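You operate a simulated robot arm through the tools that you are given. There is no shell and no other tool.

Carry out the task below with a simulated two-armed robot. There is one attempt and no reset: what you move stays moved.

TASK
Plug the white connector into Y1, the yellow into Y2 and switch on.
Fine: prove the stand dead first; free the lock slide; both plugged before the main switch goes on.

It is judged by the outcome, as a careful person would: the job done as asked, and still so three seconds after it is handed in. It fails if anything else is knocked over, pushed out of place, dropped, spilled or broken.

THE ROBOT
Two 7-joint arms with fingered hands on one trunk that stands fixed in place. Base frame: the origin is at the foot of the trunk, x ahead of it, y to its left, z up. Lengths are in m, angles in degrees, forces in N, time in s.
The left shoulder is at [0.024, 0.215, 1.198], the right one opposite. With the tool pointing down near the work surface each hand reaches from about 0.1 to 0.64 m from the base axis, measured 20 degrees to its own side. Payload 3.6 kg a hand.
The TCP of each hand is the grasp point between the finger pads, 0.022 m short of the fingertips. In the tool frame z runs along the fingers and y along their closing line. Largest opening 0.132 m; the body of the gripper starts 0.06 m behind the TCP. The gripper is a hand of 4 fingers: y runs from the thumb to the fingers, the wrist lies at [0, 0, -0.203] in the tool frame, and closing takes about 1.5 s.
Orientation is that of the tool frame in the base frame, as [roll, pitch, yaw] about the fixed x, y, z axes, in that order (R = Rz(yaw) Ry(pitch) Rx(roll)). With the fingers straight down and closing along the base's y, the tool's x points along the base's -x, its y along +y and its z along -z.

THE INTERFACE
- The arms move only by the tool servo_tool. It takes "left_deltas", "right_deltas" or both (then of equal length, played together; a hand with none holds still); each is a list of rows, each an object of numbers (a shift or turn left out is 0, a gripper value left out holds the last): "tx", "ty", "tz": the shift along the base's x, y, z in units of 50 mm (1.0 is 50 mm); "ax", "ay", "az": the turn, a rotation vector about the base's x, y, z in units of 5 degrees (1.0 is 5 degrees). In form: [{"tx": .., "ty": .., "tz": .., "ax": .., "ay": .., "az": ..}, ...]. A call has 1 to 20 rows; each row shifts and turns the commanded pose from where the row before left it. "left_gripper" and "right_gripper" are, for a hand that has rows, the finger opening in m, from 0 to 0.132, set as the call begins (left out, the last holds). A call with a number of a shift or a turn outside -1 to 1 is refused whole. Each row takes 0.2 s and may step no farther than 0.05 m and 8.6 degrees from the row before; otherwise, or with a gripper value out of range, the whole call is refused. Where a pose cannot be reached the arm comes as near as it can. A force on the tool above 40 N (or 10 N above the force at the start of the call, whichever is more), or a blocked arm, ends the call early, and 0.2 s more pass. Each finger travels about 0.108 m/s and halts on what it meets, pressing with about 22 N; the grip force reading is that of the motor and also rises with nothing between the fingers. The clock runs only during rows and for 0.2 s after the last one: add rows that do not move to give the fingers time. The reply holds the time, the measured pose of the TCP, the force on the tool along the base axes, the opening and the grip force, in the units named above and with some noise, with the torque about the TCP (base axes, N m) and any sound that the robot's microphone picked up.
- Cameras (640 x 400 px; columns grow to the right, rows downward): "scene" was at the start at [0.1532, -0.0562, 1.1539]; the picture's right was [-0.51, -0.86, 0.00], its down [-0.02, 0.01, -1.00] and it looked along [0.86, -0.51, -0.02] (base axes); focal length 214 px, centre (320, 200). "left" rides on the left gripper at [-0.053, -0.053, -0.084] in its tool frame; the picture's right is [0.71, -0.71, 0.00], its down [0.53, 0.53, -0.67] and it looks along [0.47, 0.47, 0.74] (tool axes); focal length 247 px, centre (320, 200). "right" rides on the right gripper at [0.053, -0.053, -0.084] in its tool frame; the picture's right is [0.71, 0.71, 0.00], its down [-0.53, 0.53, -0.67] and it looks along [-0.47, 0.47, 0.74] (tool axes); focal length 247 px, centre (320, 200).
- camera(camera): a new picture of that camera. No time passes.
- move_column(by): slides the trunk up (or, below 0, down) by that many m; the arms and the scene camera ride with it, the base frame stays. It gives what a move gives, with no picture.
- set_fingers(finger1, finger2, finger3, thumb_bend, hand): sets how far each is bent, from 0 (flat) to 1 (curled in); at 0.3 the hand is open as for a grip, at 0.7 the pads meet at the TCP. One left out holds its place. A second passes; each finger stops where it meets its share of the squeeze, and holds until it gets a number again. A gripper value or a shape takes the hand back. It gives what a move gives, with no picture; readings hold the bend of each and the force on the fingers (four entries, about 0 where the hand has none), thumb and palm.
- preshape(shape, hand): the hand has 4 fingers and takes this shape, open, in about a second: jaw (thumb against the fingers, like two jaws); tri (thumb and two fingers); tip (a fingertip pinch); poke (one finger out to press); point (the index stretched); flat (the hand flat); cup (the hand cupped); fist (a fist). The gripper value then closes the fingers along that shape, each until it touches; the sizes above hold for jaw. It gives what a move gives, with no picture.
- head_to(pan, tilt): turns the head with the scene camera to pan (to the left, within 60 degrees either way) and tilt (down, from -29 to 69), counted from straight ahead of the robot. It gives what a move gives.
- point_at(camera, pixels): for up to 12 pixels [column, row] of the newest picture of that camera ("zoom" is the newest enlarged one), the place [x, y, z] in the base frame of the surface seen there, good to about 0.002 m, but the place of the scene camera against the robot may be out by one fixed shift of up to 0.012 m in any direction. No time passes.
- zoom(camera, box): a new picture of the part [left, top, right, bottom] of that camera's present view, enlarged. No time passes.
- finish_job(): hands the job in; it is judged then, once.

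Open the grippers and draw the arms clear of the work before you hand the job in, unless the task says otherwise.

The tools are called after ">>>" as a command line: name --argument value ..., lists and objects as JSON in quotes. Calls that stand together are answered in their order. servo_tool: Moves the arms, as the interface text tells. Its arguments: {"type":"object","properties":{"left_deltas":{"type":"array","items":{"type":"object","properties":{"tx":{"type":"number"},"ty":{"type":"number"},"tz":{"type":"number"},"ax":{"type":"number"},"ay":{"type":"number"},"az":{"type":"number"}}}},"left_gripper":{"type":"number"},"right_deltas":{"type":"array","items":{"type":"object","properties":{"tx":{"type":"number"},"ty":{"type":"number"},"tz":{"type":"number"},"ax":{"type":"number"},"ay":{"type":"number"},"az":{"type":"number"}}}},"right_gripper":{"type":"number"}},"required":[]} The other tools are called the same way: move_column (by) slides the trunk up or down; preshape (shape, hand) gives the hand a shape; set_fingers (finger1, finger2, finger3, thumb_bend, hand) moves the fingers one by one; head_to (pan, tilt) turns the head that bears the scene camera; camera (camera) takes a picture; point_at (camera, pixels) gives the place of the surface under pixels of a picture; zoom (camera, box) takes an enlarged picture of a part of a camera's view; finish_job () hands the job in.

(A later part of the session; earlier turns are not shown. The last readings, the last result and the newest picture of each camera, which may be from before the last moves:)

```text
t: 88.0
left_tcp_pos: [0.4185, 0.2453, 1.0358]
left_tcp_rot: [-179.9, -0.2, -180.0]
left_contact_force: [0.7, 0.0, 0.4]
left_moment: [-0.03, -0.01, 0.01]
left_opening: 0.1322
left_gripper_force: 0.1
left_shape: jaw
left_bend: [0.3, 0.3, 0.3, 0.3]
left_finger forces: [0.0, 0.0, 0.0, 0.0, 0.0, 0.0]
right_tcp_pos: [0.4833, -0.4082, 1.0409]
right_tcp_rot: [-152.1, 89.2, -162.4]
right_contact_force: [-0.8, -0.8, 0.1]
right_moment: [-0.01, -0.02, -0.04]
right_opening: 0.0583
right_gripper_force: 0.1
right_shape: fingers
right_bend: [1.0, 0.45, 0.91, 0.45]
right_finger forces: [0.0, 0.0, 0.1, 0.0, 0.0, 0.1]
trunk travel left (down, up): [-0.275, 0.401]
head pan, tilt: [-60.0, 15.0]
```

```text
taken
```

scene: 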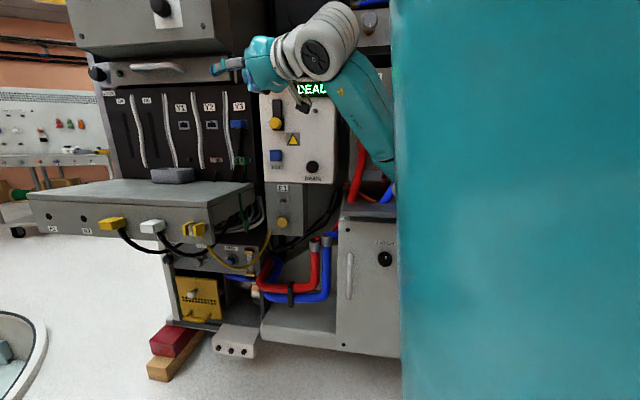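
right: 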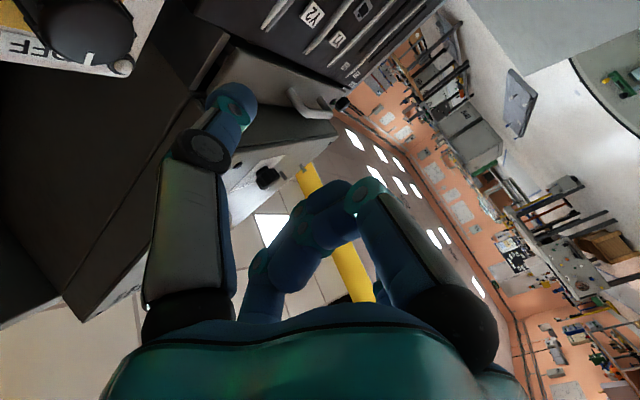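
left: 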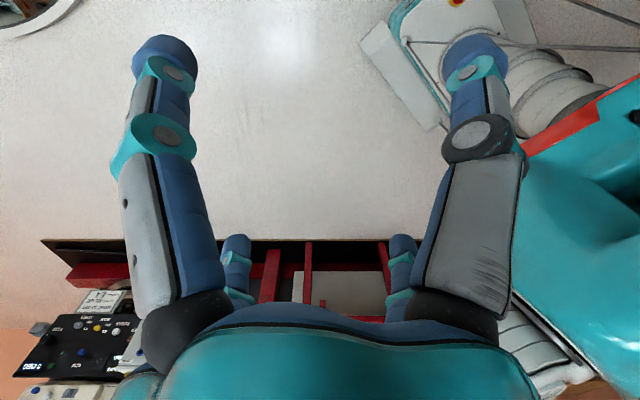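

The elbow clears the cabinet. I try extending toward Y1 again from this elbow-down posture.

>>> servo_tool --right_deltas '[{"tx": 0.5, "ty": 0.15, "tz": 0.0}, {"tx": 0.5, "ty": 0.15, "tz": 0.0}, {"tx": 0.5, "ty": 0.1, "tz": 0.0}, {"tx": 0.5, "ty": 0.0, "tz": 0.0}]'

>>> camera --camera "scene"

```text
t: 89.0
left_tcp_pos: [0.418, 0.2468, 1.0368]
left_tcp_rot: [180.0, -0.1, 180.0]
left_contact_force: [-0.4, 0.5, -0.2]
left_moment: [0.01, -0.01, 0.0]
left_opening: 0.1317
left_gripper_force: 0.1
left_shape: jaw
left_bend: [0.3, 0.3, 0.3, 0.3]
left_finger forces: [0.1, 0.0, 0.0, 0.0, 0.1, 0.0]
right_tcp_pos: [0.4824, -0.4079, 1.0407]
right_tcp_rot: [-152.4, 89.1, -162.7]
right_contact_force: [-0.4, 0.4, 0.1]
right_moment: [0.03, -0.02, -0.01]
right_opening: 0.0583
right_gripper_force: 0.1
right_shape: fingers
right_bend: [1.0, 0.45, 0.91, 0.45]
right_finger forces: [0.0, 0.1, 0.0, 0.0, 0.0, 0.1]
right hand out of reach, approached as far as the arm can: row 1, 2, 3, 4
trunk travel left (down, up): [-0.275, 0.401]
head pan, tilt: [-60.0, 15.0]
```

```text
taken
```

scene: 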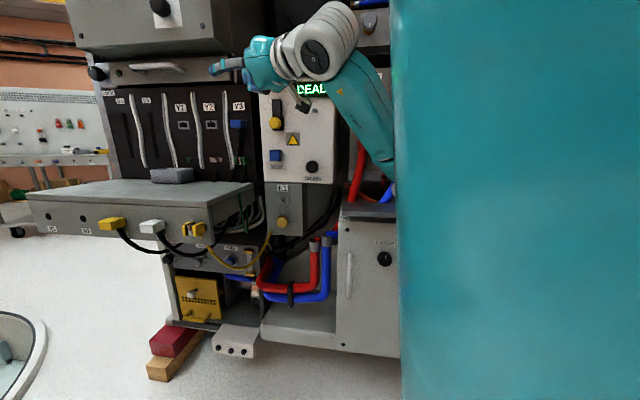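

Still stuck, so the roll is the blocker here. I roll the hand 90° (thumb up) in this elbow-down posture and retry a small +x move.

>>> servo_tool --right_deltas '[{"ax": -0.985, "ay": 0.17}, {"ax": -0.985, "ay": 0.17}, {"ax": -0.985, "ay": 0.17}, {"ax": -0.985, "ay": 0.17}, {"ax": -0.985, "ay": 0.17}, {"ax": -0.985, "ay": 0.17}, {"ax": -0.985, "ay": 0.17}, {"ax": -0.985, "ay": 0.17}, {"ax": -0.985, "ay": 0.17}, {"tx": 0.5}, {"tx": 0.5}, {"tx": 0.5}, {"tx": 0.5}]'

>>> camera --camera "scene"

```text
t: 91.8
left_tcp_pos: [0.4187, 0.246, 1.0362]
left_tcp_rot: [180.0, -0.1, 180.0]
left_contact_force: [0.6, 0.0, -0.7]
left_moment: [-0.02, 0.0, -0.01]
left_opening: 0.1318
left_gripper_force: 0.1
left_shape: jaw
left_bend: [0.3, 0.3, 0.3, 0.3]
left_finger forces: [0.0, 0.1, 0.1, 0.1, 0.0, 0.0]
right_tcp_pos: [0.4825, -0.4084, 1.0394]
right_tcp_rot: [-91.3, 49.7, -101.4]
right_contact_force: [0.3, -0.6, 0.0]
right_moment: [-0.02, -0.02, 0.0]
right_opening: 0.0587
right_gripper_force: 0.0
right_shape: fingers
right_bend: [1.0, 0.45, 0.91, 0.45]
right_finger forces: [0.0, 0.0, 0.0, 0.1, 0.1, 0.1]
right hand out of reach, approached as far as the arm can: row 2, 10, 11, 12, 13
trunk travel left (down, up): [-0.275, 0.401]
head pan, tilt: [-60.0, 15.0]
```

```text
taken
```

scene: 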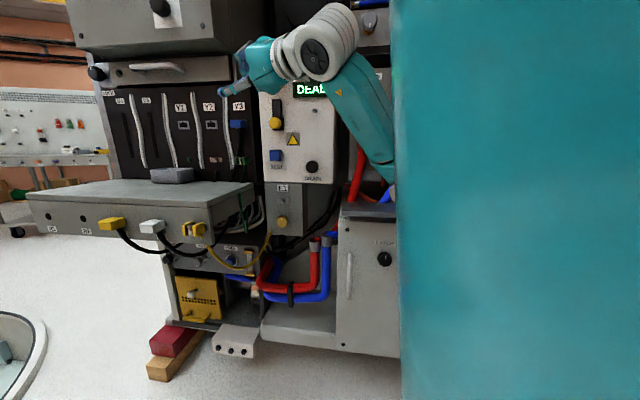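

Not roll either: rotating about the TCP pulled the wrist back and folded the arm. New plan: go tool-down, extend the wrist forward first, then pitch the hand forward while the wrist stays far out. First, undo the roll and pitch down.

>>> servo_tool --right_deltas '[{"ax": 0.17, "ay": 0.985}, {"ax": 0.17, "ay": 0.985}, {"ax": 0.17, "ay": 0.985}, {"ax": 0.17, "ay": 0.985}, {"ax": 0.17, "ay": 0.985}, {"ax": 0.17, "ay": 0.985}, {"ax": 0.17, "ay": 0.985}, {"ax": 0.17, "ay": 0.985}, {"ax": 0.17, "ay": 0.985}, {"ax": 0.17, "ay": 0.985}, {"ax": 0.17, "ay": 0.985}, {"ax": 0.17, "ay": 0.985}, {"ax": 0.17, "ay": 0.985}, {"ax": 0.17, "ay": 0.985}, {"ax": 0.17, "ay": 0.985}, {"ax": 0.17, "ay": 0.985}, {"ax": 0.17, "ay": 0.985}]'

>>> head_to --pan -40 --tilt 5

>>> camera --camera "scene"

```text
t: 95.4
left_tcp_pos: [0.4191, 0.2466, 1.0354]
left_tcp_rot: [-179.9, -0.1, -180.0]
left_contact_force: [0.5, -0.7, -0.4]
left_moment: [0.0, -0.01, -0.03]
left_opening: 0.1319
left_gripper_force: 0.0
left_shape: jaw
left_bend: [0.3, 0.3, 0.3, 0.3]
left_finger forces: [0.1, 0.0, 0.0, 0.1, 0.0, 0.1]
right_tcp_pos: [0.4822, -0.4109, 1.0402]
right_tcp_rot: [-176.3, 3.0, -149.5]
right_contact_force: [0.8, -1.0, 0.2]
right_moment: [0.02, -0.01, 0.0]
right_opening: 0.0584
right_gripper_force: 0.1
right_shape: fingers
right_bend: [1.0, 0.45, 0.91, 0.45]
right_finger forces: [0.0, 0.0, 0.0, 0.0, 0.0, 0.0]
trunk travel left (down, up): [-0.275, 0.401]
head pan, tilt: [-60.0, 15.0]
```

```text
t: 96.2
left_tcp_pos: [0.4185, 0.2463, 1.0353]
left_tcp_rot: [180.0, -0.1, -179.9]
left_contact_force: [-0.2, 0.6, 0.2]
left_moment: [0.02, 0.02, -0.01]
left_opening: 0.1319
left_gripper_force: 0.1
left_shape: jaw
left_bend: [0.3, 0.3, 0.3, 0.3]
left_finger forces: [0.0, 0.0, 0.0, 0.0, 0.1, 0.0]
right_tcp_pos: [0.483, -0.4104, 1.04]
right_tcp_rot: [-176.3, 3.0, -149.4]
right_contact_force: [0.0, -0.4, -0.7]
right_moment: [0.03, -0.03, -0.03]
right_opening: 0.0584
right_gripper_force: 0.0
right_shape: fingers
right_bend: [1.0, 0.45, 0.91, 0.45]
right_finger forces: [0.0, 0.0, 0.1, 0.1, 0.1, 0.2]
trunk travel left (down, up): [-0.275, 0.401]
head pan, tilt: [-40.0, 5.0]
```

```text
taken
```

scene: 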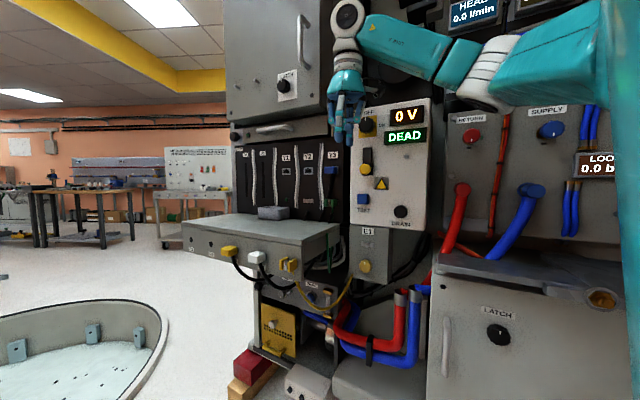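

Tool-down again. I now extend the wrist forward: TCP to about (0.56,-0.24,1.0).

>>> servo_tool --right_deltas '[{"ty": 0.6, "tx": 0.2}, {"ty": 0.6, "tx": 0.2}, {"ty": 0.6, "tx": 0.2}, {"ty": 0.6, "tx": 0.2}, {"ty": 0.6, "tx": 0.2}, {"ty": 0.4, "tx": 0.2}, {"tx": 0.2, "tz": -0.2}, {"tx": 0.2, "tz": -0.2}, {"tz": -0.2}]'

>>> camera --camera "scene"

```text
t: 98.2
left_tcp_pos: [0.4178, 0.246, 1.0355]
left_tcp_rot: [180.0, -0.1, -179.9]
left_contact_force: [-0.1, 0.0, 0.4]
left_moment: [0.01, 0.01, -0.01]
left_opening: 0.1319
left_gripper_force: 0.0
left_shape: jaw
left_bend: [0.3, 0.3, 0.3, 0.3]
left_finger forces: [0.0, 0.0, 0.0, 0.0, 0.0, 0.0]
right_tcp_pos: [0.5618, -0.2421, 1.0082]
right_tcp_rot: [-176.4, 2.9, -149.6]
right_contact_force: [0.8, 0.1, 0.3]
right_moment: [-0.01, -0.03, 0.0]
right_opening: 0.0584
right_gripper_force: 0.0
right_shape: fingers
right_bend: [1.0, 0.45, 0.91, 0.45]
right_finger forces: [0.0, 0.1, 0.0, 0.1, 0.0, 0.1]
trunk travel left (down, up): [-0.275, 0.401]
head pan, tilt: [-40.0, 5.0]
```

```text
taken
```

scene: 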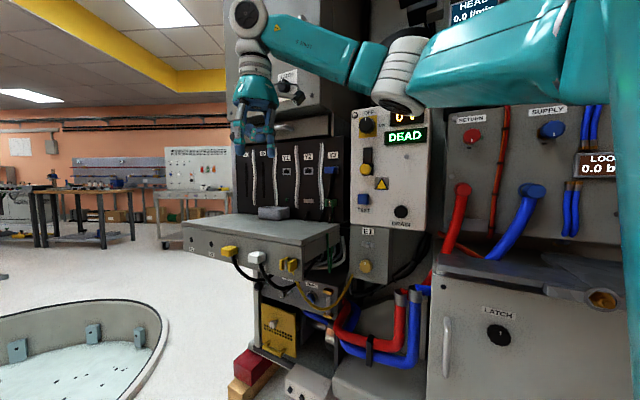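

That is reachable with the arm well extended. Now I pitch the hand forward (toward azimuth 70°) while keeping the wrist out and lowering it, in two halves.

>>> servo_tool --right_deltas '[{"ax": -0.34, "ay": -0.94, "tx": 0.33, "ty": -0.12, "tz": -0.22}, {"ax": -0.34, "ay": -0.94, "tx": 0.33, "ty": -0.12, "tz": -0.19}, {"ax": -0.34, "ay": -0.94, "tx": 0.32, "ty": -0.12, "tz": -0.15}, {"ax": -0.34, "ay": -0.94, "tx": 0.32, "ty": -0.11, "tz": -0.12}, {"ax": -0.34, "ay": -0.94, "tx": 0.31, "ty": -0.11, "tz": -0.09}, {"ax": -0.34, "ay": -0.94, "tx": 0.29, "ty": -0.11, "tz": -0.07}, {"ax": -0.34, "ay": -0.94, "tx": 0.28, "ty": -0.1, "tz": -0.04}, {"ax": -0.34, "ay": -0.94, "tx": 0.26, "ty": -0.1, "tz": -0.02}, {"ax": -0.34, "ay": -0.94, "tx": 0.25, "ty": -0.09, "tz": 0.0}]'

>>> camera --camera "scene"

```text
t: 100.2
left_tcp_pos: [0.4191, 0.2465, 1.0366]
left_tcp_rot: [-179.9, -0.1, 180.0]
left_contact_force: [-0.6, -0.7, -0.1]
left_moment: [0.01, -0.03, -0.02]
left_opening: 0.1319
left_gripper_force: 0.0
left_shape: jaw
left_bend: [0.3, 0.3, 0.3, 0.3]
left_finger forces: [0.0, 0.0, 0.1, 0.0, 0.0, 0.0]
right_tcp_pos: [0.6969, -0.2912, 0.9664]
right_tcp_rot: [-137.5, 29.2, -138.1]
right_contact_force: [0.5, -0.5, 0.2]
right_moment: [-0.01, -0.04, -0.01]
right_opening: 0.0581
right_gripper_force: 0.0
right_shape: fingers
right_bend: [1.0, 0.45, 0.91, 0.45]
right_finger forces: [0.0, 0.1, 0.0, 0.0, 0.0, 0.0]
trunk travel left (down, up): [-0.275, 0.401]
head pan, tilt: [-40.0, 5.0]
```

```text
taken
```

scene: 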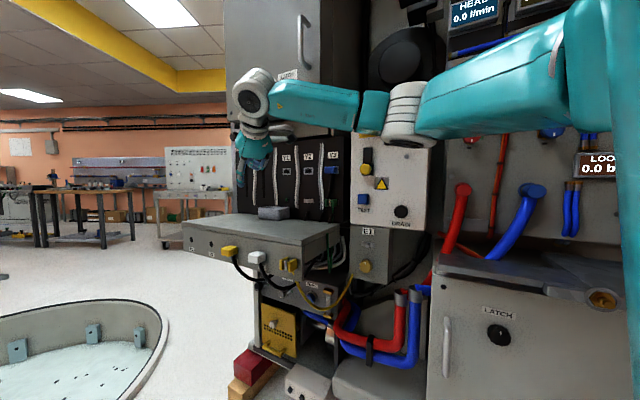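

Smooth so far, the hand 45° down in front of the sockets. I finish the pitch to level.

>>> servo_tool --right_deltas '[{"ax": -0.34, "ay": -0.94, "tx": 0.22, "ty": -0.08, "tz": 0.03}, {"ax": -0.34, "ay": -0.94, "tx": 0.2, "ty": -0.07, "tz": 0.047}, {"ax": -0.34, "ay": -0.94, "tx": 0.18, "ty": -0.06, "tz": 0.065}, {"ax": -0.34, "ay": -0.94, "tx": 0.15, "ty": -0.05, "tz": 0.08}, {"ax": -0.34, "ay": -0.94, "tx": 0.13, "ty": -0.04, "tz": 0.09}, {"ax": -0.34, "ay": -0.94, "tx": 0.1, "ty": -0.03, "tz": 0.1}, {"ax": -0.34, "ay": -0.94, "tx": 0.07, "ty": -0.02, "tz": 0.11}, {"ax": -0.34, "ay": -0.94, "tx": 0.04, "ty": -0.01, "tz": 0.12}]'

>>> camera --camera "scene"

>>> camera --camera "right"

```text
t: 102.0
left_tcp_pos: [0.4173, 0.2461, 1.0364]
left_tcp_rot: [-179.9, 0.1, 180.0]
left_contact_force: [0.3, 0.4, -0.2]
left_moment: [-0.02, 0.01, -0.02]
left_opening: 0.1319
left_gripper_force: 0.2
left_shape: jaw
left_bend: [0.3, 0.3, 0.3, 0.3]
left_finger forces: [0.1, 0.0, 0.0, 0.0, 0.0, 0.0]
right_tcp_pos: [0.7504, -0.3059, 0.9997]
right_tcp_rot: [-90.3, 39.6, -110.0]
right_contact_force: [0.2, 0.5, 0.2]
right_moment: [0.03, 0.0, 0.0]
right_opening: 0.0585
right_gripper_force: 0.0
right_shape: fingers
right_bend: [1.0, 0.45, 0.91, 0.45]
right_finger forces: [0.0, 0.0, 0.1, 0.0, 0.1, 0.0]
trunk travel left (down, up): [-0.275, 0.401]
head pan, tilt: [-40.0, 5.0]
```

```text
taken
```

scene: 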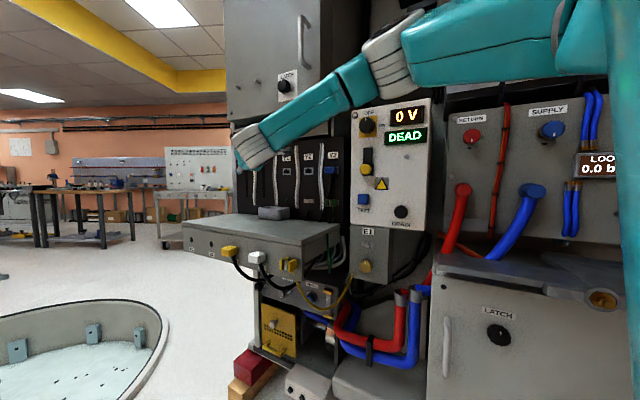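

```text
taken
```

right: 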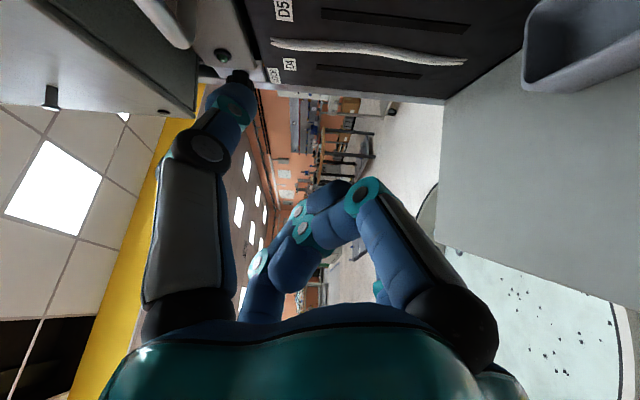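

The arm now reaches in front of Y1 comfortably with a level hand. I take a close look at the parked connectors and their cables from here.

>>> zoom --camera "scene" --box '[205, 230, 305, 290]'

>>> point_at --camera "zoom" --pixels '[[110, 130], [155, 115], [170, 165], [130, 150], [300, 170], [350, 165], [370, 200], [315, 200], [60, 120], [250, 150]]'

```text
6.40 times, centred on (255, 260) of scene
```

zoom: 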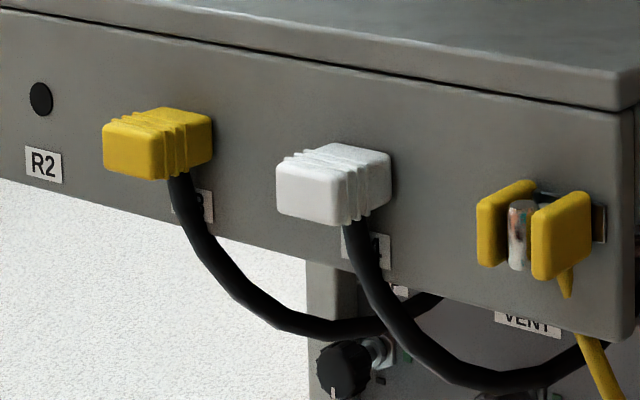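

```text
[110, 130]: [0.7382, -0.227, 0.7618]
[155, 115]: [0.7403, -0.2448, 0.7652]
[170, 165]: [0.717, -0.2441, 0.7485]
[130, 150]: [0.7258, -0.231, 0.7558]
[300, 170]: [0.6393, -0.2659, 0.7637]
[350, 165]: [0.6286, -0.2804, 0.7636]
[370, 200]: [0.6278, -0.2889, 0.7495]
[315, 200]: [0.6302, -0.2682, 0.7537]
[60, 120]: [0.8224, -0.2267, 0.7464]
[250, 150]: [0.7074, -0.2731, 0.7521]
```

The connectors are ~32 mm wide, ~22 mm high, with cables leaving the underside mid-way. I roll the hand so the thumb is on top, and test the reach close to Y1 and which azimuths are possible there.

>>> servo_tool --right_deltas '[{"ax": -0.94, "ay": 0.34}, {"ax": -0.94, "ay": 0.34}, {"ax": -0.94, "ay": 0.34}, {"ax": -0.94, "ay": 0.34}, {"ax": -0.94, "ay": 0.34}, {"ax": -0.94, "ay": 0.34}, {"ax": -0.94, "ay": 0.34}, {"ax": -0.94, "ay": 0.34}, {"tx": 0.2, "ty": -0.5, "tz": -0.2}, {"tx": 0.2, "ty": -0.5, "tz": -0.2}, {"tx": 0.2, "ty": -0.5, "tz": -0.2}]'

>>> camera --camera "scene"

>>> camera --camera "right"

```text
t: 104.4
left_tcp_pos: [0.418, 0.245, 1.0357]
left_tcp_rot: [-179.9, -0.1, 179.9]
left_contact_force: [0.3, -0.2, 0.7]
left_moment: [0.01, 0.0, 0.02]
left_opening: 0.1319
left_gripper_force: 0.0
left_shape: jaw
left_bend: [0.3, 0.3, 0.3, 0.3]
left_finger forces: [0.1, 0.0, 0.0, 0.0, 0.0, 0.0]
right_tcp_pos: [0.781, -0.3828, 0.9646]
right_tcp_rot: [-90.2, -0.3, -110.0]
right_contact_force: [-0.3, 0.2, -0.3]
right_moment: [0.03, -0.01, -0.01]
right_opening: 0.0582
right_gripper_force: 0.0
right_shape: fingers
right_bend: [1.0, 0.45, 0.91, 0.45]
right_finger forces: [0.1, 0.0, 0.1, 0.1, 0.1, 0.0]
trunk travel left (down, up): [-0.275, 0.401]
head pan, tilt: [-40.0, 5.0]
```

```text
taken
```

scene: 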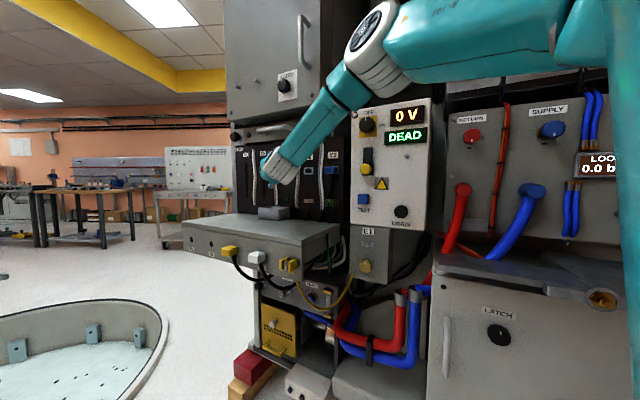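

```text
taken
```

right: 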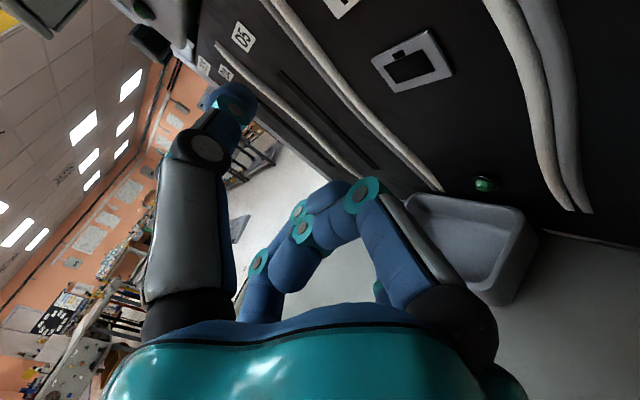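

Reachable. I test how far the azimuth can turn toward the panel normal here: rotate -25° in steps.

>>> servo_tool --right_deltas '[{"az": -1}, {"az": -1}, {"az": -1}, {"az": -1}, {"az": -1}]'

>>> point_at --camera "right" --pixels '[[413, 65], [380, 62], [445, 68], [425, 42], [398, 92], [500, 140], [445, 120], [484, 184], [560, 150], [360, 60]]'

```text
t: 105.6
left_tcp_pos: [0.4183, 0.2461, 1.0356]
left_tcp_rot: [-180.0, -0.1, -180.0]
left_contact_force: [-0.3, -0.8, 0.0]
left_moment: [0.02, 0.0, 0.04]
left_opening: 0.1321
left_gripper_force: 0.0
left_shape: jaw
left_bend: [0.3, 0.3, 0.3, 0.3]
left_finger forces: [0.0, 0.0, 0.0, 0.0, 0.0, 0.0]
right_tcp_pos: [0.7807, -0.3832, 0.9655]
right_tcp_rot: [-90.2, -0.4, -135.2]
right_contact_force: [0.0, -0.3, 0.0]
right_moment: [-0.01, 0.0, 0.01]
right_opening: 0.0583
right_gripper_force: 0.1
right_shape: fingers
right_bend: [1.0, 0.45, 0.91, 0.45]
right_finger forces: [0.0, 0.1, 0.0, 0.1, 0.1, 0.0]
trunk travel left (down, up): [-0.275, 0.401]
head pan, tilt: [-40.0, 5.0]
```

```text
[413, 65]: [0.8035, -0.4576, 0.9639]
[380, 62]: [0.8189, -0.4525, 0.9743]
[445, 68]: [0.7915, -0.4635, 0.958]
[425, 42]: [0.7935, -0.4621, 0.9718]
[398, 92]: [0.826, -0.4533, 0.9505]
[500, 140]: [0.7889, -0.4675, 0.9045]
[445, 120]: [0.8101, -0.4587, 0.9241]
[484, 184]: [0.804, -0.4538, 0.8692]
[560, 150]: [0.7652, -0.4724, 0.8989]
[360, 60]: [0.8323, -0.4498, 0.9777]
```

Azimuth 45° is still fine. I continue turning toward the panel normal (~20°) to find the limit.

>>> servo_tool --right_deltas '[{"az": -1}, {"az": -1}, {"az": -1}, {"az": -1}, {"az": -1}]'

>>> camera --camera "scene"

>>> camera --camera "right"

```text
t: 106.8
left_tcp_pos: [0.4177, 0.2464, 1.0374]
left_tcp_rot: [-179.9, -0.1, 180.0]
left_contact_force: [-0.6, -0.3, 0.9]
left_moment: [-0.03, 0.01, -0.02]
left_opening: 0.132
left_gripper_force: 0.1
left_shape: jaw
left_bend: [0.3, 0.3, 0.3, 0.3]
left_finger forces: [0.1, 0.0, 0.0, 0.0, 0.1, 0.1]
right_tcp_pos: [0.7329, -0.3881, 0.9719]
right_tcp_rot: [-90.0, -0.4, -160.1]
right_contact_force: [-0.3, 0.1, -0.1]
right_moment: [-0.01, -0.01, -0.02]
right_opening: 0.0586
right_gripper_force: 0.1
right_shape: fingers
right_bend: [1.0, 0.45, 0.91, 0.45]
right_finger forces: [0.1, 0.0, 0.0, 0.1, 0.0, 0.0]
right hand out of reach, approached as far as the arm can: row 3, 4, 5
trunk travel left (down, up): [-0.275, 0.401]
head pan, tilt: [-40.0, 5.0]
```

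```text
taken
```

scene: 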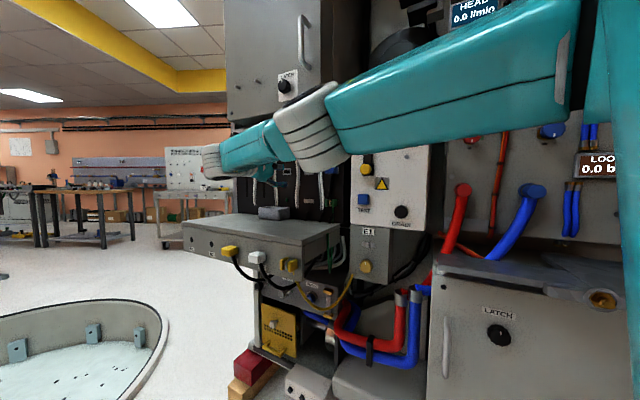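

```text
taken
```

right: 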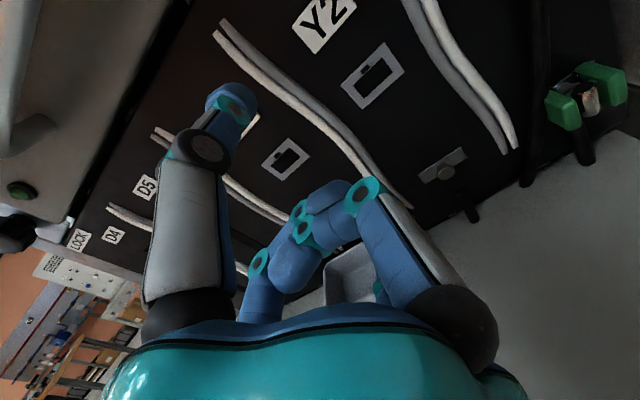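

At azimuth 20° the limit is TCP x≈0.73, so Y2 can be reached squarely, Y1 at azimuth ~45-50°. Now I back the hand out from the sockets to in front of the ledge, at azimuth 60°.

>>> servo_tool --right_deltas '[{"az": 1, "tx": -0.2, "ty": 0.5}, {"az": 1, "tx": -0.2, "ty": 0.5}, {"az": 1, "tx": -0.2, "ty": 0.5}, {"az": 1, "tx": -0.2, "ty": 0.5}, {"az": 1, "tx": -0.2, "ty": 0.5}, {"az": 1, "tx": -0.2, "ty": 0.5}, {"az": 1, "tx": -0.2, "ty": 0.5}, {"az": 1, "tx": -0.2, "ty": 0.5}]'

>>> camera --camera "scene"

>>> camera --camera "right"

>>> point_at --camera "scene" --pixels '[[100, 300], [165, 335], [20, 330], [60, 390], [255, 260], [228, 251]]'

```text
t: 108.6
left_tcp_pos: [0.4178, 0.2469, 1.0367]
left_tcp_rot: [-180.0, 0.0, 180.0]
left_contact_force: [0.7, -0.7, 0.0]
left_moment: [0.0, 0.0, 0.02]
left_opening: 0.1322
left_gripper_force: 0.1
left_shape: jaw
left_bend: [0.3, 0.3, 0.3, 0.3]
left_finger forces: [0.0, 0.1, 0.0, 0.0, 0.0, 0.1]
right_tcp_pos: [0.6535, -0.1897, 0.9737]
right_tcp_rot: [-90.2, -0.4, -120.0]
right_contact_force: [0.5, -0.7, 1.0]
right_moment: [0.01, -0.01, -0.01]
right_opening: 0.0585
right_gripper_force: 0.0
right_shape: fingers
right_bend: [1.0, 0.45, 0.91, 0.45]
right_finger forces: [0.1, 0.1, 0.1, 0.1, 0.0, 0.0]
trunk travel left (down, up): [-0.275, 0.401]
head pan, tilt: [-40.0, 5.0]
```

```text
taken
```

scene: 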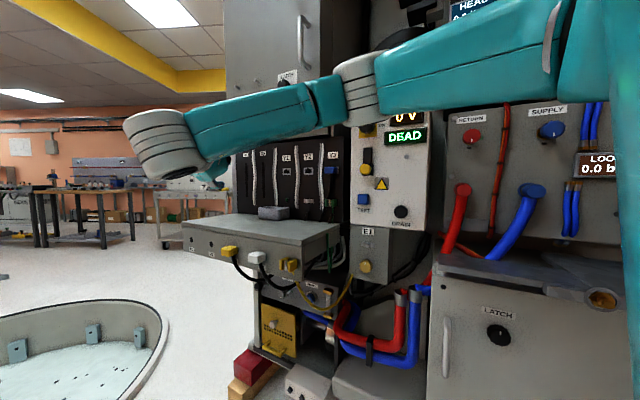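

```text
taken
```

right: 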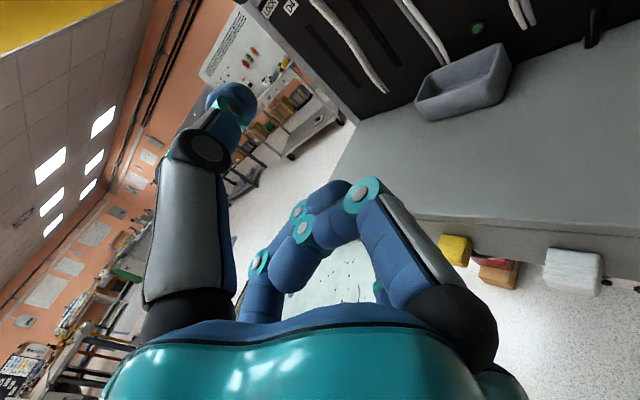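

```text
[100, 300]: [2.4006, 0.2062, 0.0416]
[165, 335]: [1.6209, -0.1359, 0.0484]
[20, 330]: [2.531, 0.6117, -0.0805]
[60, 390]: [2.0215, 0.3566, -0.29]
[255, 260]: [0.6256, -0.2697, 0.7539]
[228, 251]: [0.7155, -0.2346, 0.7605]
```

The hand is in front of the ledge in a good posture, and its camera sees yellow (454,250) and white (573,270). I measure both.

>>> zoom --camera "right" --box '[420, 200, 640, 330]'

>>> point_at --camera "zoom" --pixels '[[80, 135], [130, 140], [60, 170], [140, 190], [370, 150], [520, 160], [375, 215], [510, 220], [450, 180], [250, 90], [560, 100], [450, 260]]'

```text
2.91 times, centred on (530, 265) of right
```

zoom: 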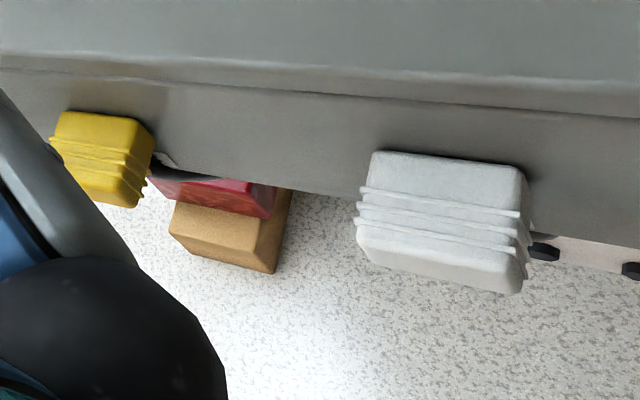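

```text
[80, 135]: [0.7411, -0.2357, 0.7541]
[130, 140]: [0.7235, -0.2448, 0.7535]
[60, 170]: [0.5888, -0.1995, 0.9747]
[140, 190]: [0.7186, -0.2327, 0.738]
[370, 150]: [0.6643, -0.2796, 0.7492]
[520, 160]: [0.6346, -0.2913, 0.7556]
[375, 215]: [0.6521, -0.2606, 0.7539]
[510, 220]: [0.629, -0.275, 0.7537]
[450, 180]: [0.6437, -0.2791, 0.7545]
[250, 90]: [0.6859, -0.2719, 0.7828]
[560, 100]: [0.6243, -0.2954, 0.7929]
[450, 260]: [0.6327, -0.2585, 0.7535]
```

White: top z≈0.754, ~32 mm wide, front ~34 mm proud of the ledge, centre at about (0.636,-0.259) front. I lower the trunk 0.22 m so the hand comes level with the connectors, 5 cm in front of them.

>>> move_column --by -0.22

>>> camera --camera "scene"

>>> camera --camera "right"

```text
t: 110.9
left_tcp_pos: [0.4177, 0.2462, 0.8169]
left_tcp_rot: [180.0, 0.0, -179.9]
left_contact_force: [0.0, -0.2, 0.3]
left_moment: [-0.02, 0.02, -0.04]
left_opening: 0.1319
left_gripper_force: 0.0
left_shape: jaw
left_bend: [0.3, 0.3, 0.3, 0.3]
left_finger forces: [0.1, 0.0, 0.0, 0.1, 0.0, 0.0]
right_tcp_pos: [0.6523, -0.1897, 0.7533]
right_tcp_rot: [-90.0, -0.3, -120.0]
right_contact_force: [0.6, -0.6, 0.5]
right_moment: [-0.02, 0.02, -0.03]
right_opening: 0.0586
right_gripper_force: 0.1
right_shape: fingers
right_bend: [1.0, 0.45, 0.91, 0.45]
right_finger forces: [0.0, 0.0, 0.0, 0.0, 0.1, 0.0]
trunk travel left (down, up): [-0.055, 0.621]
head pan, tilt: [-40.0, 5.0]
```

```text
taken
```

scene: 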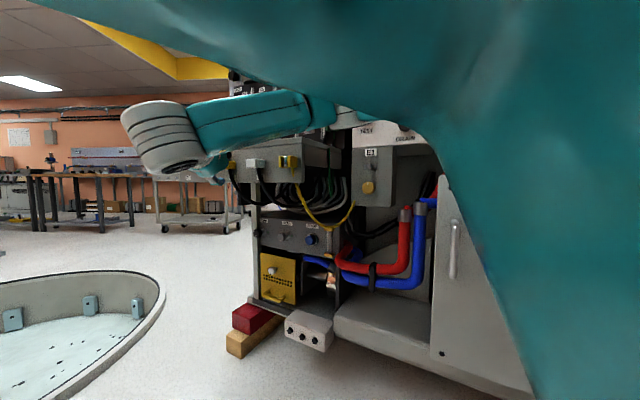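

```text
taken
```

right: 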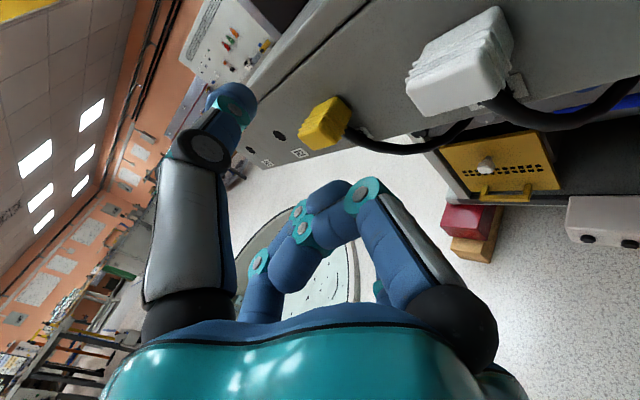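

Both connectors are clearly seen: yellow (325,122), white (460,65). I zoom in to see shapes and cable exits.

>>> zoom --camera "right" --box '[280, 0, 560, 170]'

>>> point_at --camera "zoom" --pixels '[[345, 215], [410, 245], [310, 185], [335, 130], [455, 45], [500, 80], [530, 150], [450, 110], [420, 190], [490, 215], [545, 190], [280, 100]]'

>>> point_at --camera "right" --pixels '[[310, 120], [325, 140], [340, 120], [318, 112], [330, 105], [350, 125], [300, 130], [356, 133], [372, 145], [280, 90], [390, 60], [500, 105]]'

```text
2.29 times, centred on (420, 85) of right
```

zoom: 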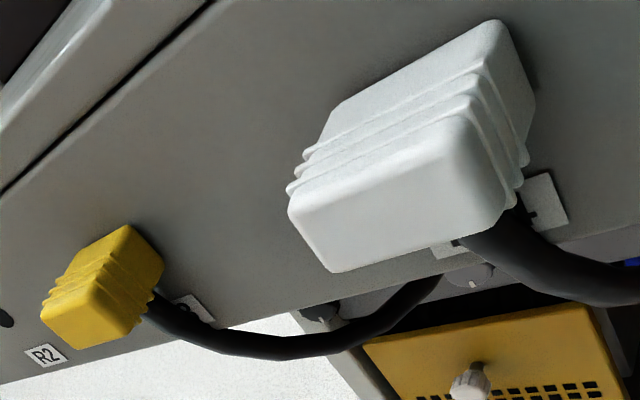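

```text
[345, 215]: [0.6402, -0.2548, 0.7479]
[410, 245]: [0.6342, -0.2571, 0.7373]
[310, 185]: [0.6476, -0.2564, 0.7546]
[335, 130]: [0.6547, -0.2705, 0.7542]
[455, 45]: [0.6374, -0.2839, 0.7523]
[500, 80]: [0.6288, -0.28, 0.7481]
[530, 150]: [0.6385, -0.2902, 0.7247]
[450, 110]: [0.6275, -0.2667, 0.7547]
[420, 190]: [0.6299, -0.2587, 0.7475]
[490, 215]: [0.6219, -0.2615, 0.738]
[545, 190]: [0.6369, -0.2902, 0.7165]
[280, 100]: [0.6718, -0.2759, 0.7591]
```

```text
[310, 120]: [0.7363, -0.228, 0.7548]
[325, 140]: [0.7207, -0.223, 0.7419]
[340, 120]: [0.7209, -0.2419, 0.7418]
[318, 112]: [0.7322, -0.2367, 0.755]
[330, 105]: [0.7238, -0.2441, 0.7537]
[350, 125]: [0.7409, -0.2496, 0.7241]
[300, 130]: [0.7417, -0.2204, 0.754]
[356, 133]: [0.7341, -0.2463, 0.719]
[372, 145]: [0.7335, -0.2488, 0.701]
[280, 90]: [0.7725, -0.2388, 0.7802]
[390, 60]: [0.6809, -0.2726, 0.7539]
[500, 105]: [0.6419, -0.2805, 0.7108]
```

The white front face is centred near (0.638,-0.256,0.742); the cable exits ~25 mm behind the front, so a top/bottom pinch on the front part is clear of it. I turn the hand to azimuth 48° (needed at Y1) and check reach here.

>>> servo_tool --right_deltas '[{"az": -1}, {"az": -1}, {"az": -0.4}, {"tz": -0.1, "tx": -0.3, "ty": -0.1}, {"tx": -0.3, "tz": -0.1}]'

>>> camera --camera "right"

```text
t: 112.1
left_tcp_pos: [0.4171, 0.2464, 0.8152]
left_tcp_rot: [179.9, -0.2, 180.0]
left_contact_force: [0.6, 0.0, -0.3]
left_moment: [0.0, -0.01, 0.02]
left_opening: 0.1318
left_gripper_force: 0.0
left_shape: jaw
left_bend: [0.3, 0.3, 0.3, 0.3]
left_finger forces: [0.1, 0.0, 0.0, 0.0, 0.1, 0.0]
right_tcp_pos: [0.6227, -0.1967, 0.7424]
right_tcp_rot: [-90.2, -0.3, -132.1]
right_contact_force: [-0.1, 0.8, -0.5]
right_moment: [-0.01, 0.03, 0.0]
right_opening: 0.0584
right_gripper_force: 0.0
right_shape: fingers
right_bend: [1.0, 0.45, 0.91, 0.45]
right_finger forces: [0.0, 0.0, 0.1, 0.0, 0.0, 0.0]
trunk travel left (down, up): [-0.055, 0.621]
head pan, tilt: [-40.0, 5.0]
```

```text
taken
```

right: 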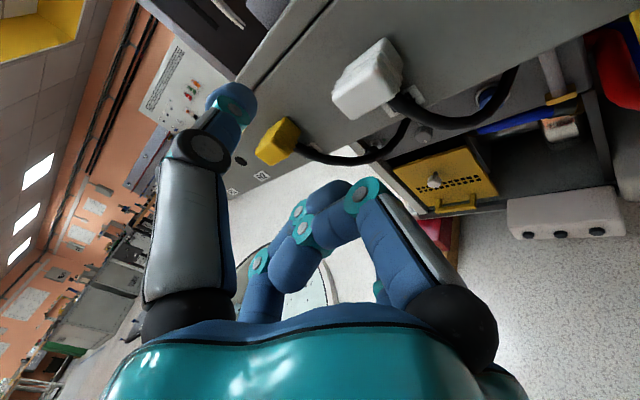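

Reach is fine at azimuth 48°. I advance ~6 cm so thumb and finger 2 go above and below the white connector.

>>> servo_tool --right_deltas '[{"tx": -0.05, "ty": -0.2}, {"tx": 0.03, "ty": -0.2}, {"tx": 0.05, "ty": -0.2}, {"tx": 0.05, "ty": -0.2}]'

>>> camera --camera "right"

>>> camera --camera "scene"

```text
t: 113.1
left_tcp_pos: [0.4173, 0.2471, 0.8157]
left_tcp_rot: [-180.0, -0.1, 180.0]
left_contact_force: [0.2, 0.5, 0.1]
left_moment: [0.01, -0.02, 0.0]
left_opening: 0.1321
left_gripper_force: 0.0
left_shape: jaw
left_bend: [0.3, 0.3, 0.3, 0.3]
left_finger forces: [0.1, 0.0, 0.0, 0.0, 0.1, 0.1]
right_tcp_pos: [0.6252, -0.2339, 0.7398]
right_tcp_rot: [-90.2, -0.3, -132.0]
right_contact_force: [-0.1, -0.3, 0.6]
right_moment: [-0.03, 0.0, -0.02]
right_opening: 0.0586
right_gripper_force: 0.1
right_shape: fingers
right_bend: [1.0, 0.45, 0.91, 0.45]
right_finger forces: [0.1, 0.1, 0.0, 0.0, 0.0, 0.1]
trunk travel left (down, up): [-0.055, 0.621]
head pan, tilt: [-40.0, 5.0]
```

```text
taken
```

right: 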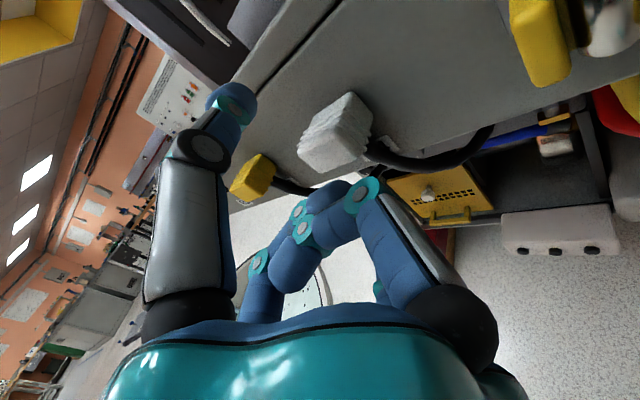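

```text
taken
```

scene: 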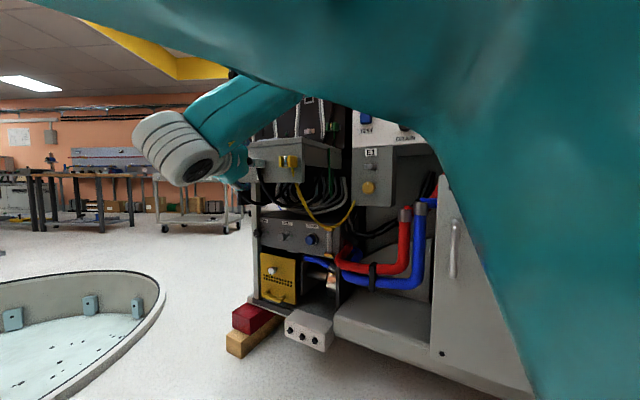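

I re-measure the white connector and the thumb in this nearer view.

>>> point_at --camera "right" --pixels '[[330, 150], [310, 150], [345, 155], [355, 140], [330, 125], [345, 100], [318, 125], [372, 110], [232, 100], [245, 110], [375, 152], [300, 140]]'

>>> zoom --camera "right" --box '[200, 60, 420, 220]'

```text
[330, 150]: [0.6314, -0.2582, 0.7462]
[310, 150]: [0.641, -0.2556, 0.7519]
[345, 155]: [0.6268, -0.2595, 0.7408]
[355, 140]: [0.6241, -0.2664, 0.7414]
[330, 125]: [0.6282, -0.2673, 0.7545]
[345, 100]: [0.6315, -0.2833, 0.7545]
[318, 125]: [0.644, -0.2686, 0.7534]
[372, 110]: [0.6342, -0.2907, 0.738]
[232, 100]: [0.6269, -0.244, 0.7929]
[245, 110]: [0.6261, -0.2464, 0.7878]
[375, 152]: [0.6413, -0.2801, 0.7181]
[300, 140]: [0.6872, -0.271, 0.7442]
```

```text
2.50 times, centred on (310, 140) of right
```

zoom: 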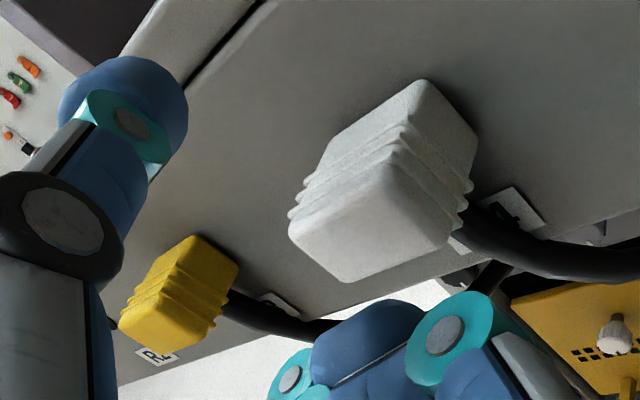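

Measurements agree. I advance the last ~24 mm so the TCP is at the connector's front face.

>>> servo_tool --right_deltas '[{"tx": 0.077, "ty": -0.22, "tz": 0.025}, {"tx": 0.077, "ty": -0.22, "tz": 0.025}, {}]'

>>> camera --camera "right"

```text
t: 113.9
left_tcp_pos: [0.4182, 0.2457, 0.8155]
left_tcp_rot: [180.0, -0.1, 180.0]
left_contact_force: [0.0, -0.7, 0.3]
left_moment: [0.0, -0.01, 0.0]
left_opening: 0.1319
left_gripper_force: 0.1
left_shape: jaw
left_bend: [0.3, 0.3, 0.3, 0.3]
left_finger forces: [0.1, 0.0, 0.0, 0.1, 0.1, 0.1]
right_tcp_pos: [0.6325, -0.2576, 0.7426]
right_tcp_rot: [-90.2, -0.4, -132.0]
right_contact_force: [-0.2, 0.1, -0.8]
right_moment: [-0.01, 0.03, -0.01]
right_opening: 0.0584
right_gripper_force: 0.1
right_shape: fingers
right_bend: [1.0, 0.45, 0.91, 0.45]
right_finger forces: [0.0, 0.0, 0.0, 0.1, 0.0, 0.1]
trunk travel left (down, up): [-0.055, 0.621]
head pan, tilt: [-40.0, 5.0]
```

```text
taken
```

right: 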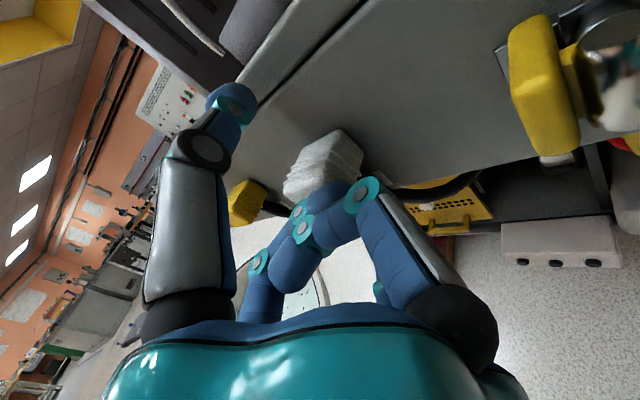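

No contact yet, aligned. I close thumb and finger 2 on the white connector.

>>> set_fingers --hand "right" --finger2 0.8 --thumb_bend 0.8

>>> camera --camera "right"

>>> zoom --camera "right" --box '[200, 60, 420, 220]'

```text
t: 114.9
left_tcp_pos: [0.4176, 0.2472, 0.8169]
left_tcp_rot: [-179.9, 0.0, -180.0]
left_contact_force: [-1.1, 0.5, 0.9]
left_moment: [0.03, -0.02, -0.03]
left_opening: 0.132
left_gripper_force: 0.1
left_shape: jaw
left_bend: [0.3, 0.3, 0.3, 0.3]
left_finger forces: [0.0, 0.0, 0.0, 0.0, 0.0, 0.0]
right_tcp_pos: [0.633, -0.2569, 0.7469]
right_tcp_rot: [-89.9, -0.2, -132.0]
right_contact_force: [3.1, 0.5, 8.5]
right_moment: [-0.09, -0.09, 0.01]
right_opening: 0.0385
right_gripper_force: 11.5
right_shape: fingers
right_bend: [1.0, 0.64, 0.92, 0.65]
right_finger forces: [0.0, 7.3, 0.0, 0.0, 15.7, 0.0]
trunk travel left (down, up): [-0.055, 0.621]
head pan, tilt: [-40.0, 5.0]
```

```text
taken
```

right: 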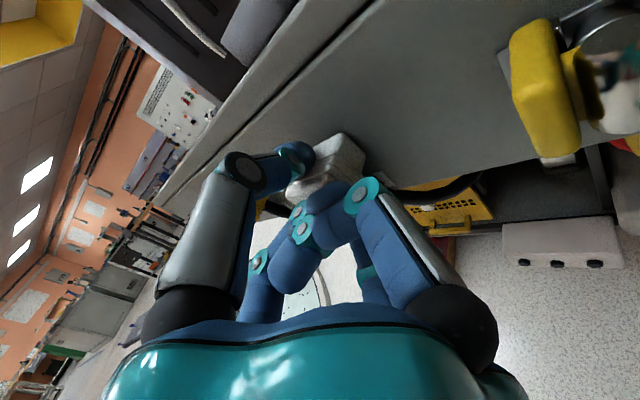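

```text
2.50 times, centred on (310, 140) of right
```

zoom: 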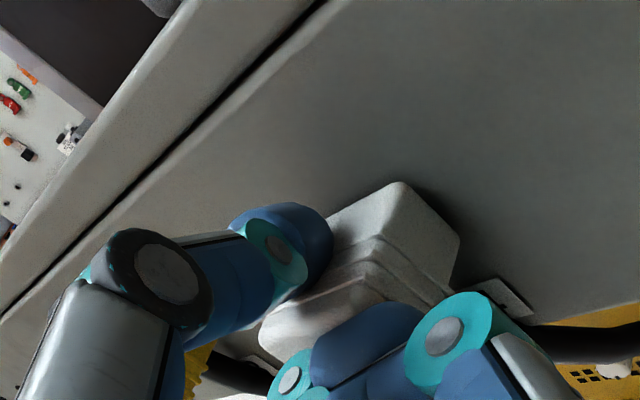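

The connector is held (thumb 15.7 N, finger 2 7.3 N), with the arm pushed up ~4 mm. I raise the command slightly to balance the pinch.

>>> servo_tool --right_deltas '[{"tz": 0.06}, {}]'

```text
t: 115.5
left_tcp_pos: [0.4172, 0.2462, 0.8155]
left_tcp_rot: [-180.0, -0.1, 179.9]
left_contact_force: [0.2, -0.2, 0.8]
left_moment: [0.01, 0.02, -0.03]
left_opening: 0.1322
left_gripper_force: 0.0
left_shape: jaw
left_bend: [0.3, 0.3, 0.3, 0.3]
left_finger forces: [0.0, 0.1, 0.1, 0.1, 0.0, 0.1]
right_tcp_pos: [0.633, -0.258, 0.7456]
right_tcp_rot: [-90.2, -0.4, -132.0]
right_contact_force: [0.8, -0.4, 2.5]
right_moment: [-0.02, 0.0, -0.02]
right_opening: 0.038
right_gripper_force: 10.8
right_shape: fingers
right_bend: [1.0, 0.64, 0.92, 0.66]
right_finger forces: [0.1, 8.9, 0.0, 0.0, 12.5, 0.1]
trunk travel left (down, up): [-0.055, 0.621]
head pan, tilt: [-40.0, 5.0]
```

Balanced now (8.9 / 12.5 N). I pull straight out along the ledge normal in 5 mm steps.

>>> servo_tool --right_deltas '[{"tx": -0.035, "ty": 0.094}, {"tx": -0.035, "ty": 0.094}, {"tx": -0.035, "ty": 0.094}, {"tx": -0.035, "ty": 0.094}, {"tx": -0.035, "ty": 0.094}]'

>>> camera --camera "right"

```text
t: 116.7
left_tcp_pos: [0.4177, 0.2458, 0.8171]
left_tcp_rot: [-180.0, -0.1, 180.0]
left_contact_force: [0.4, 0.1, 0.1]
left_moment: [-0.02, 0.01, 0.01]
left_opening: 0.132
left_gripper_force: 0.1
left_shape: jaw
left_bend: [0.3, 0.3, 0.3, 0.3]
left_finger forces: [0.1, 0.0, 0.1, 0.1, 0.0, 0.0]
right_tcp_pos: [0.6243, -0.2339, 0.7477]
right_tcp_rot: [-90.2, -0.4, -132.2]
right_contact_force: [0.6, -0.3, -0.1]
right_moment: [-0.03, 0.02, 0.01]
right_opening: 0.0332
right_gripper_force: 10.8
right_shape: fingers
right_bend: [1.0, 0.6, 0.92, 0.74]
right_finger forces: [0.1, 11.0, 0.0, 0.1, 10.8, 0.1]
trunk travel left (down, up): [-0.055, 0.621]
head pan, tilt: [-40.0, 5.0]
```

```text
taken
```

right: 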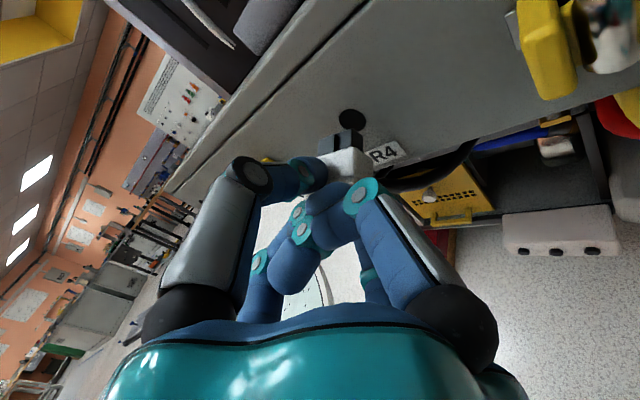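

The white plug came out; its tongue shows at (345,143). The thumb crept (0.66→0.74), so I wait a moment to see whether the pinch is stable, and look close.

>>> servo_tool --right_deltas '[{"tx": -0.035, "ty": 0.094}, {"tx": -0.035, "ty": 0.094}, {"tx": -0.035, "ty": 0.094}, {}, {}, {}]'

>>> zoom --camera "right" --box '[240, 80, 440, 240]'

>>> point_at --camera "zoom" --pixels '[[290, 200], [330, 190], [390, 180], [330, 240], [370, 230], [300, 160], [340, 160]]'

```text
t: 118.1
left_tcp_pos: [0.4175, 0.2462, 0.8172]
left_tcp_rot: [-180.0, -0.1, -180.0]
left_contact_force: [0.0, -0.5, -0.3]
left_moment: [0.01, 0.02, 0.02]
left_opening: 0.1318
left_gripper_force: 0.0
left_shape: jaw
left_bend: [0.3, 0.3, 0.3, 0.3]
left_finger forces: [0.0, 0.1, 0.0, 0.2, 0.1, 0.0]
right_tcp_pos: [0.6197, -0.2197, 0.7479]
right_tcp_rot: [-90.2, -0.4, -132.1]
right_contact_force: [0.2, -0.4, 0.1]
right_moment: [0.0, 0.01, -0.03]
right_opening: 0.0331
right_gripper_force: 10.4
right_shape: fingers
right_bend: [1.0, 0.6, 0.92, 0.74]
right_finger forces: [0.1, 11.0, 0.0, 0.0, 10.7, 0.0]
trunk travel left (down, up): [-0.055, 0.621]
head pan, tilt: [-40.0, 5.0]
```

```text
2.50 times, centred on (340, 160) of right
```

zoom: 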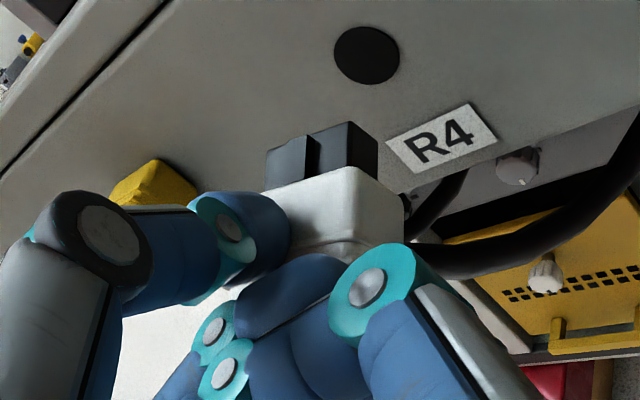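

```text
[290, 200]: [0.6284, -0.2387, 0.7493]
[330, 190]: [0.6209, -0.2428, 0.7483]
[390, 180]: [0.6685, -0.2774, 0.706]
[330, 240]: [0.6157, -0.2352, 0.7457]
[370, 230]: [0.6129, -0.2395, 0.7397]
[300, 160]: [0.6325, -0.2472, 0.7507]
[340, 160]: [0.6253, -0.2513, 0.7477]
```

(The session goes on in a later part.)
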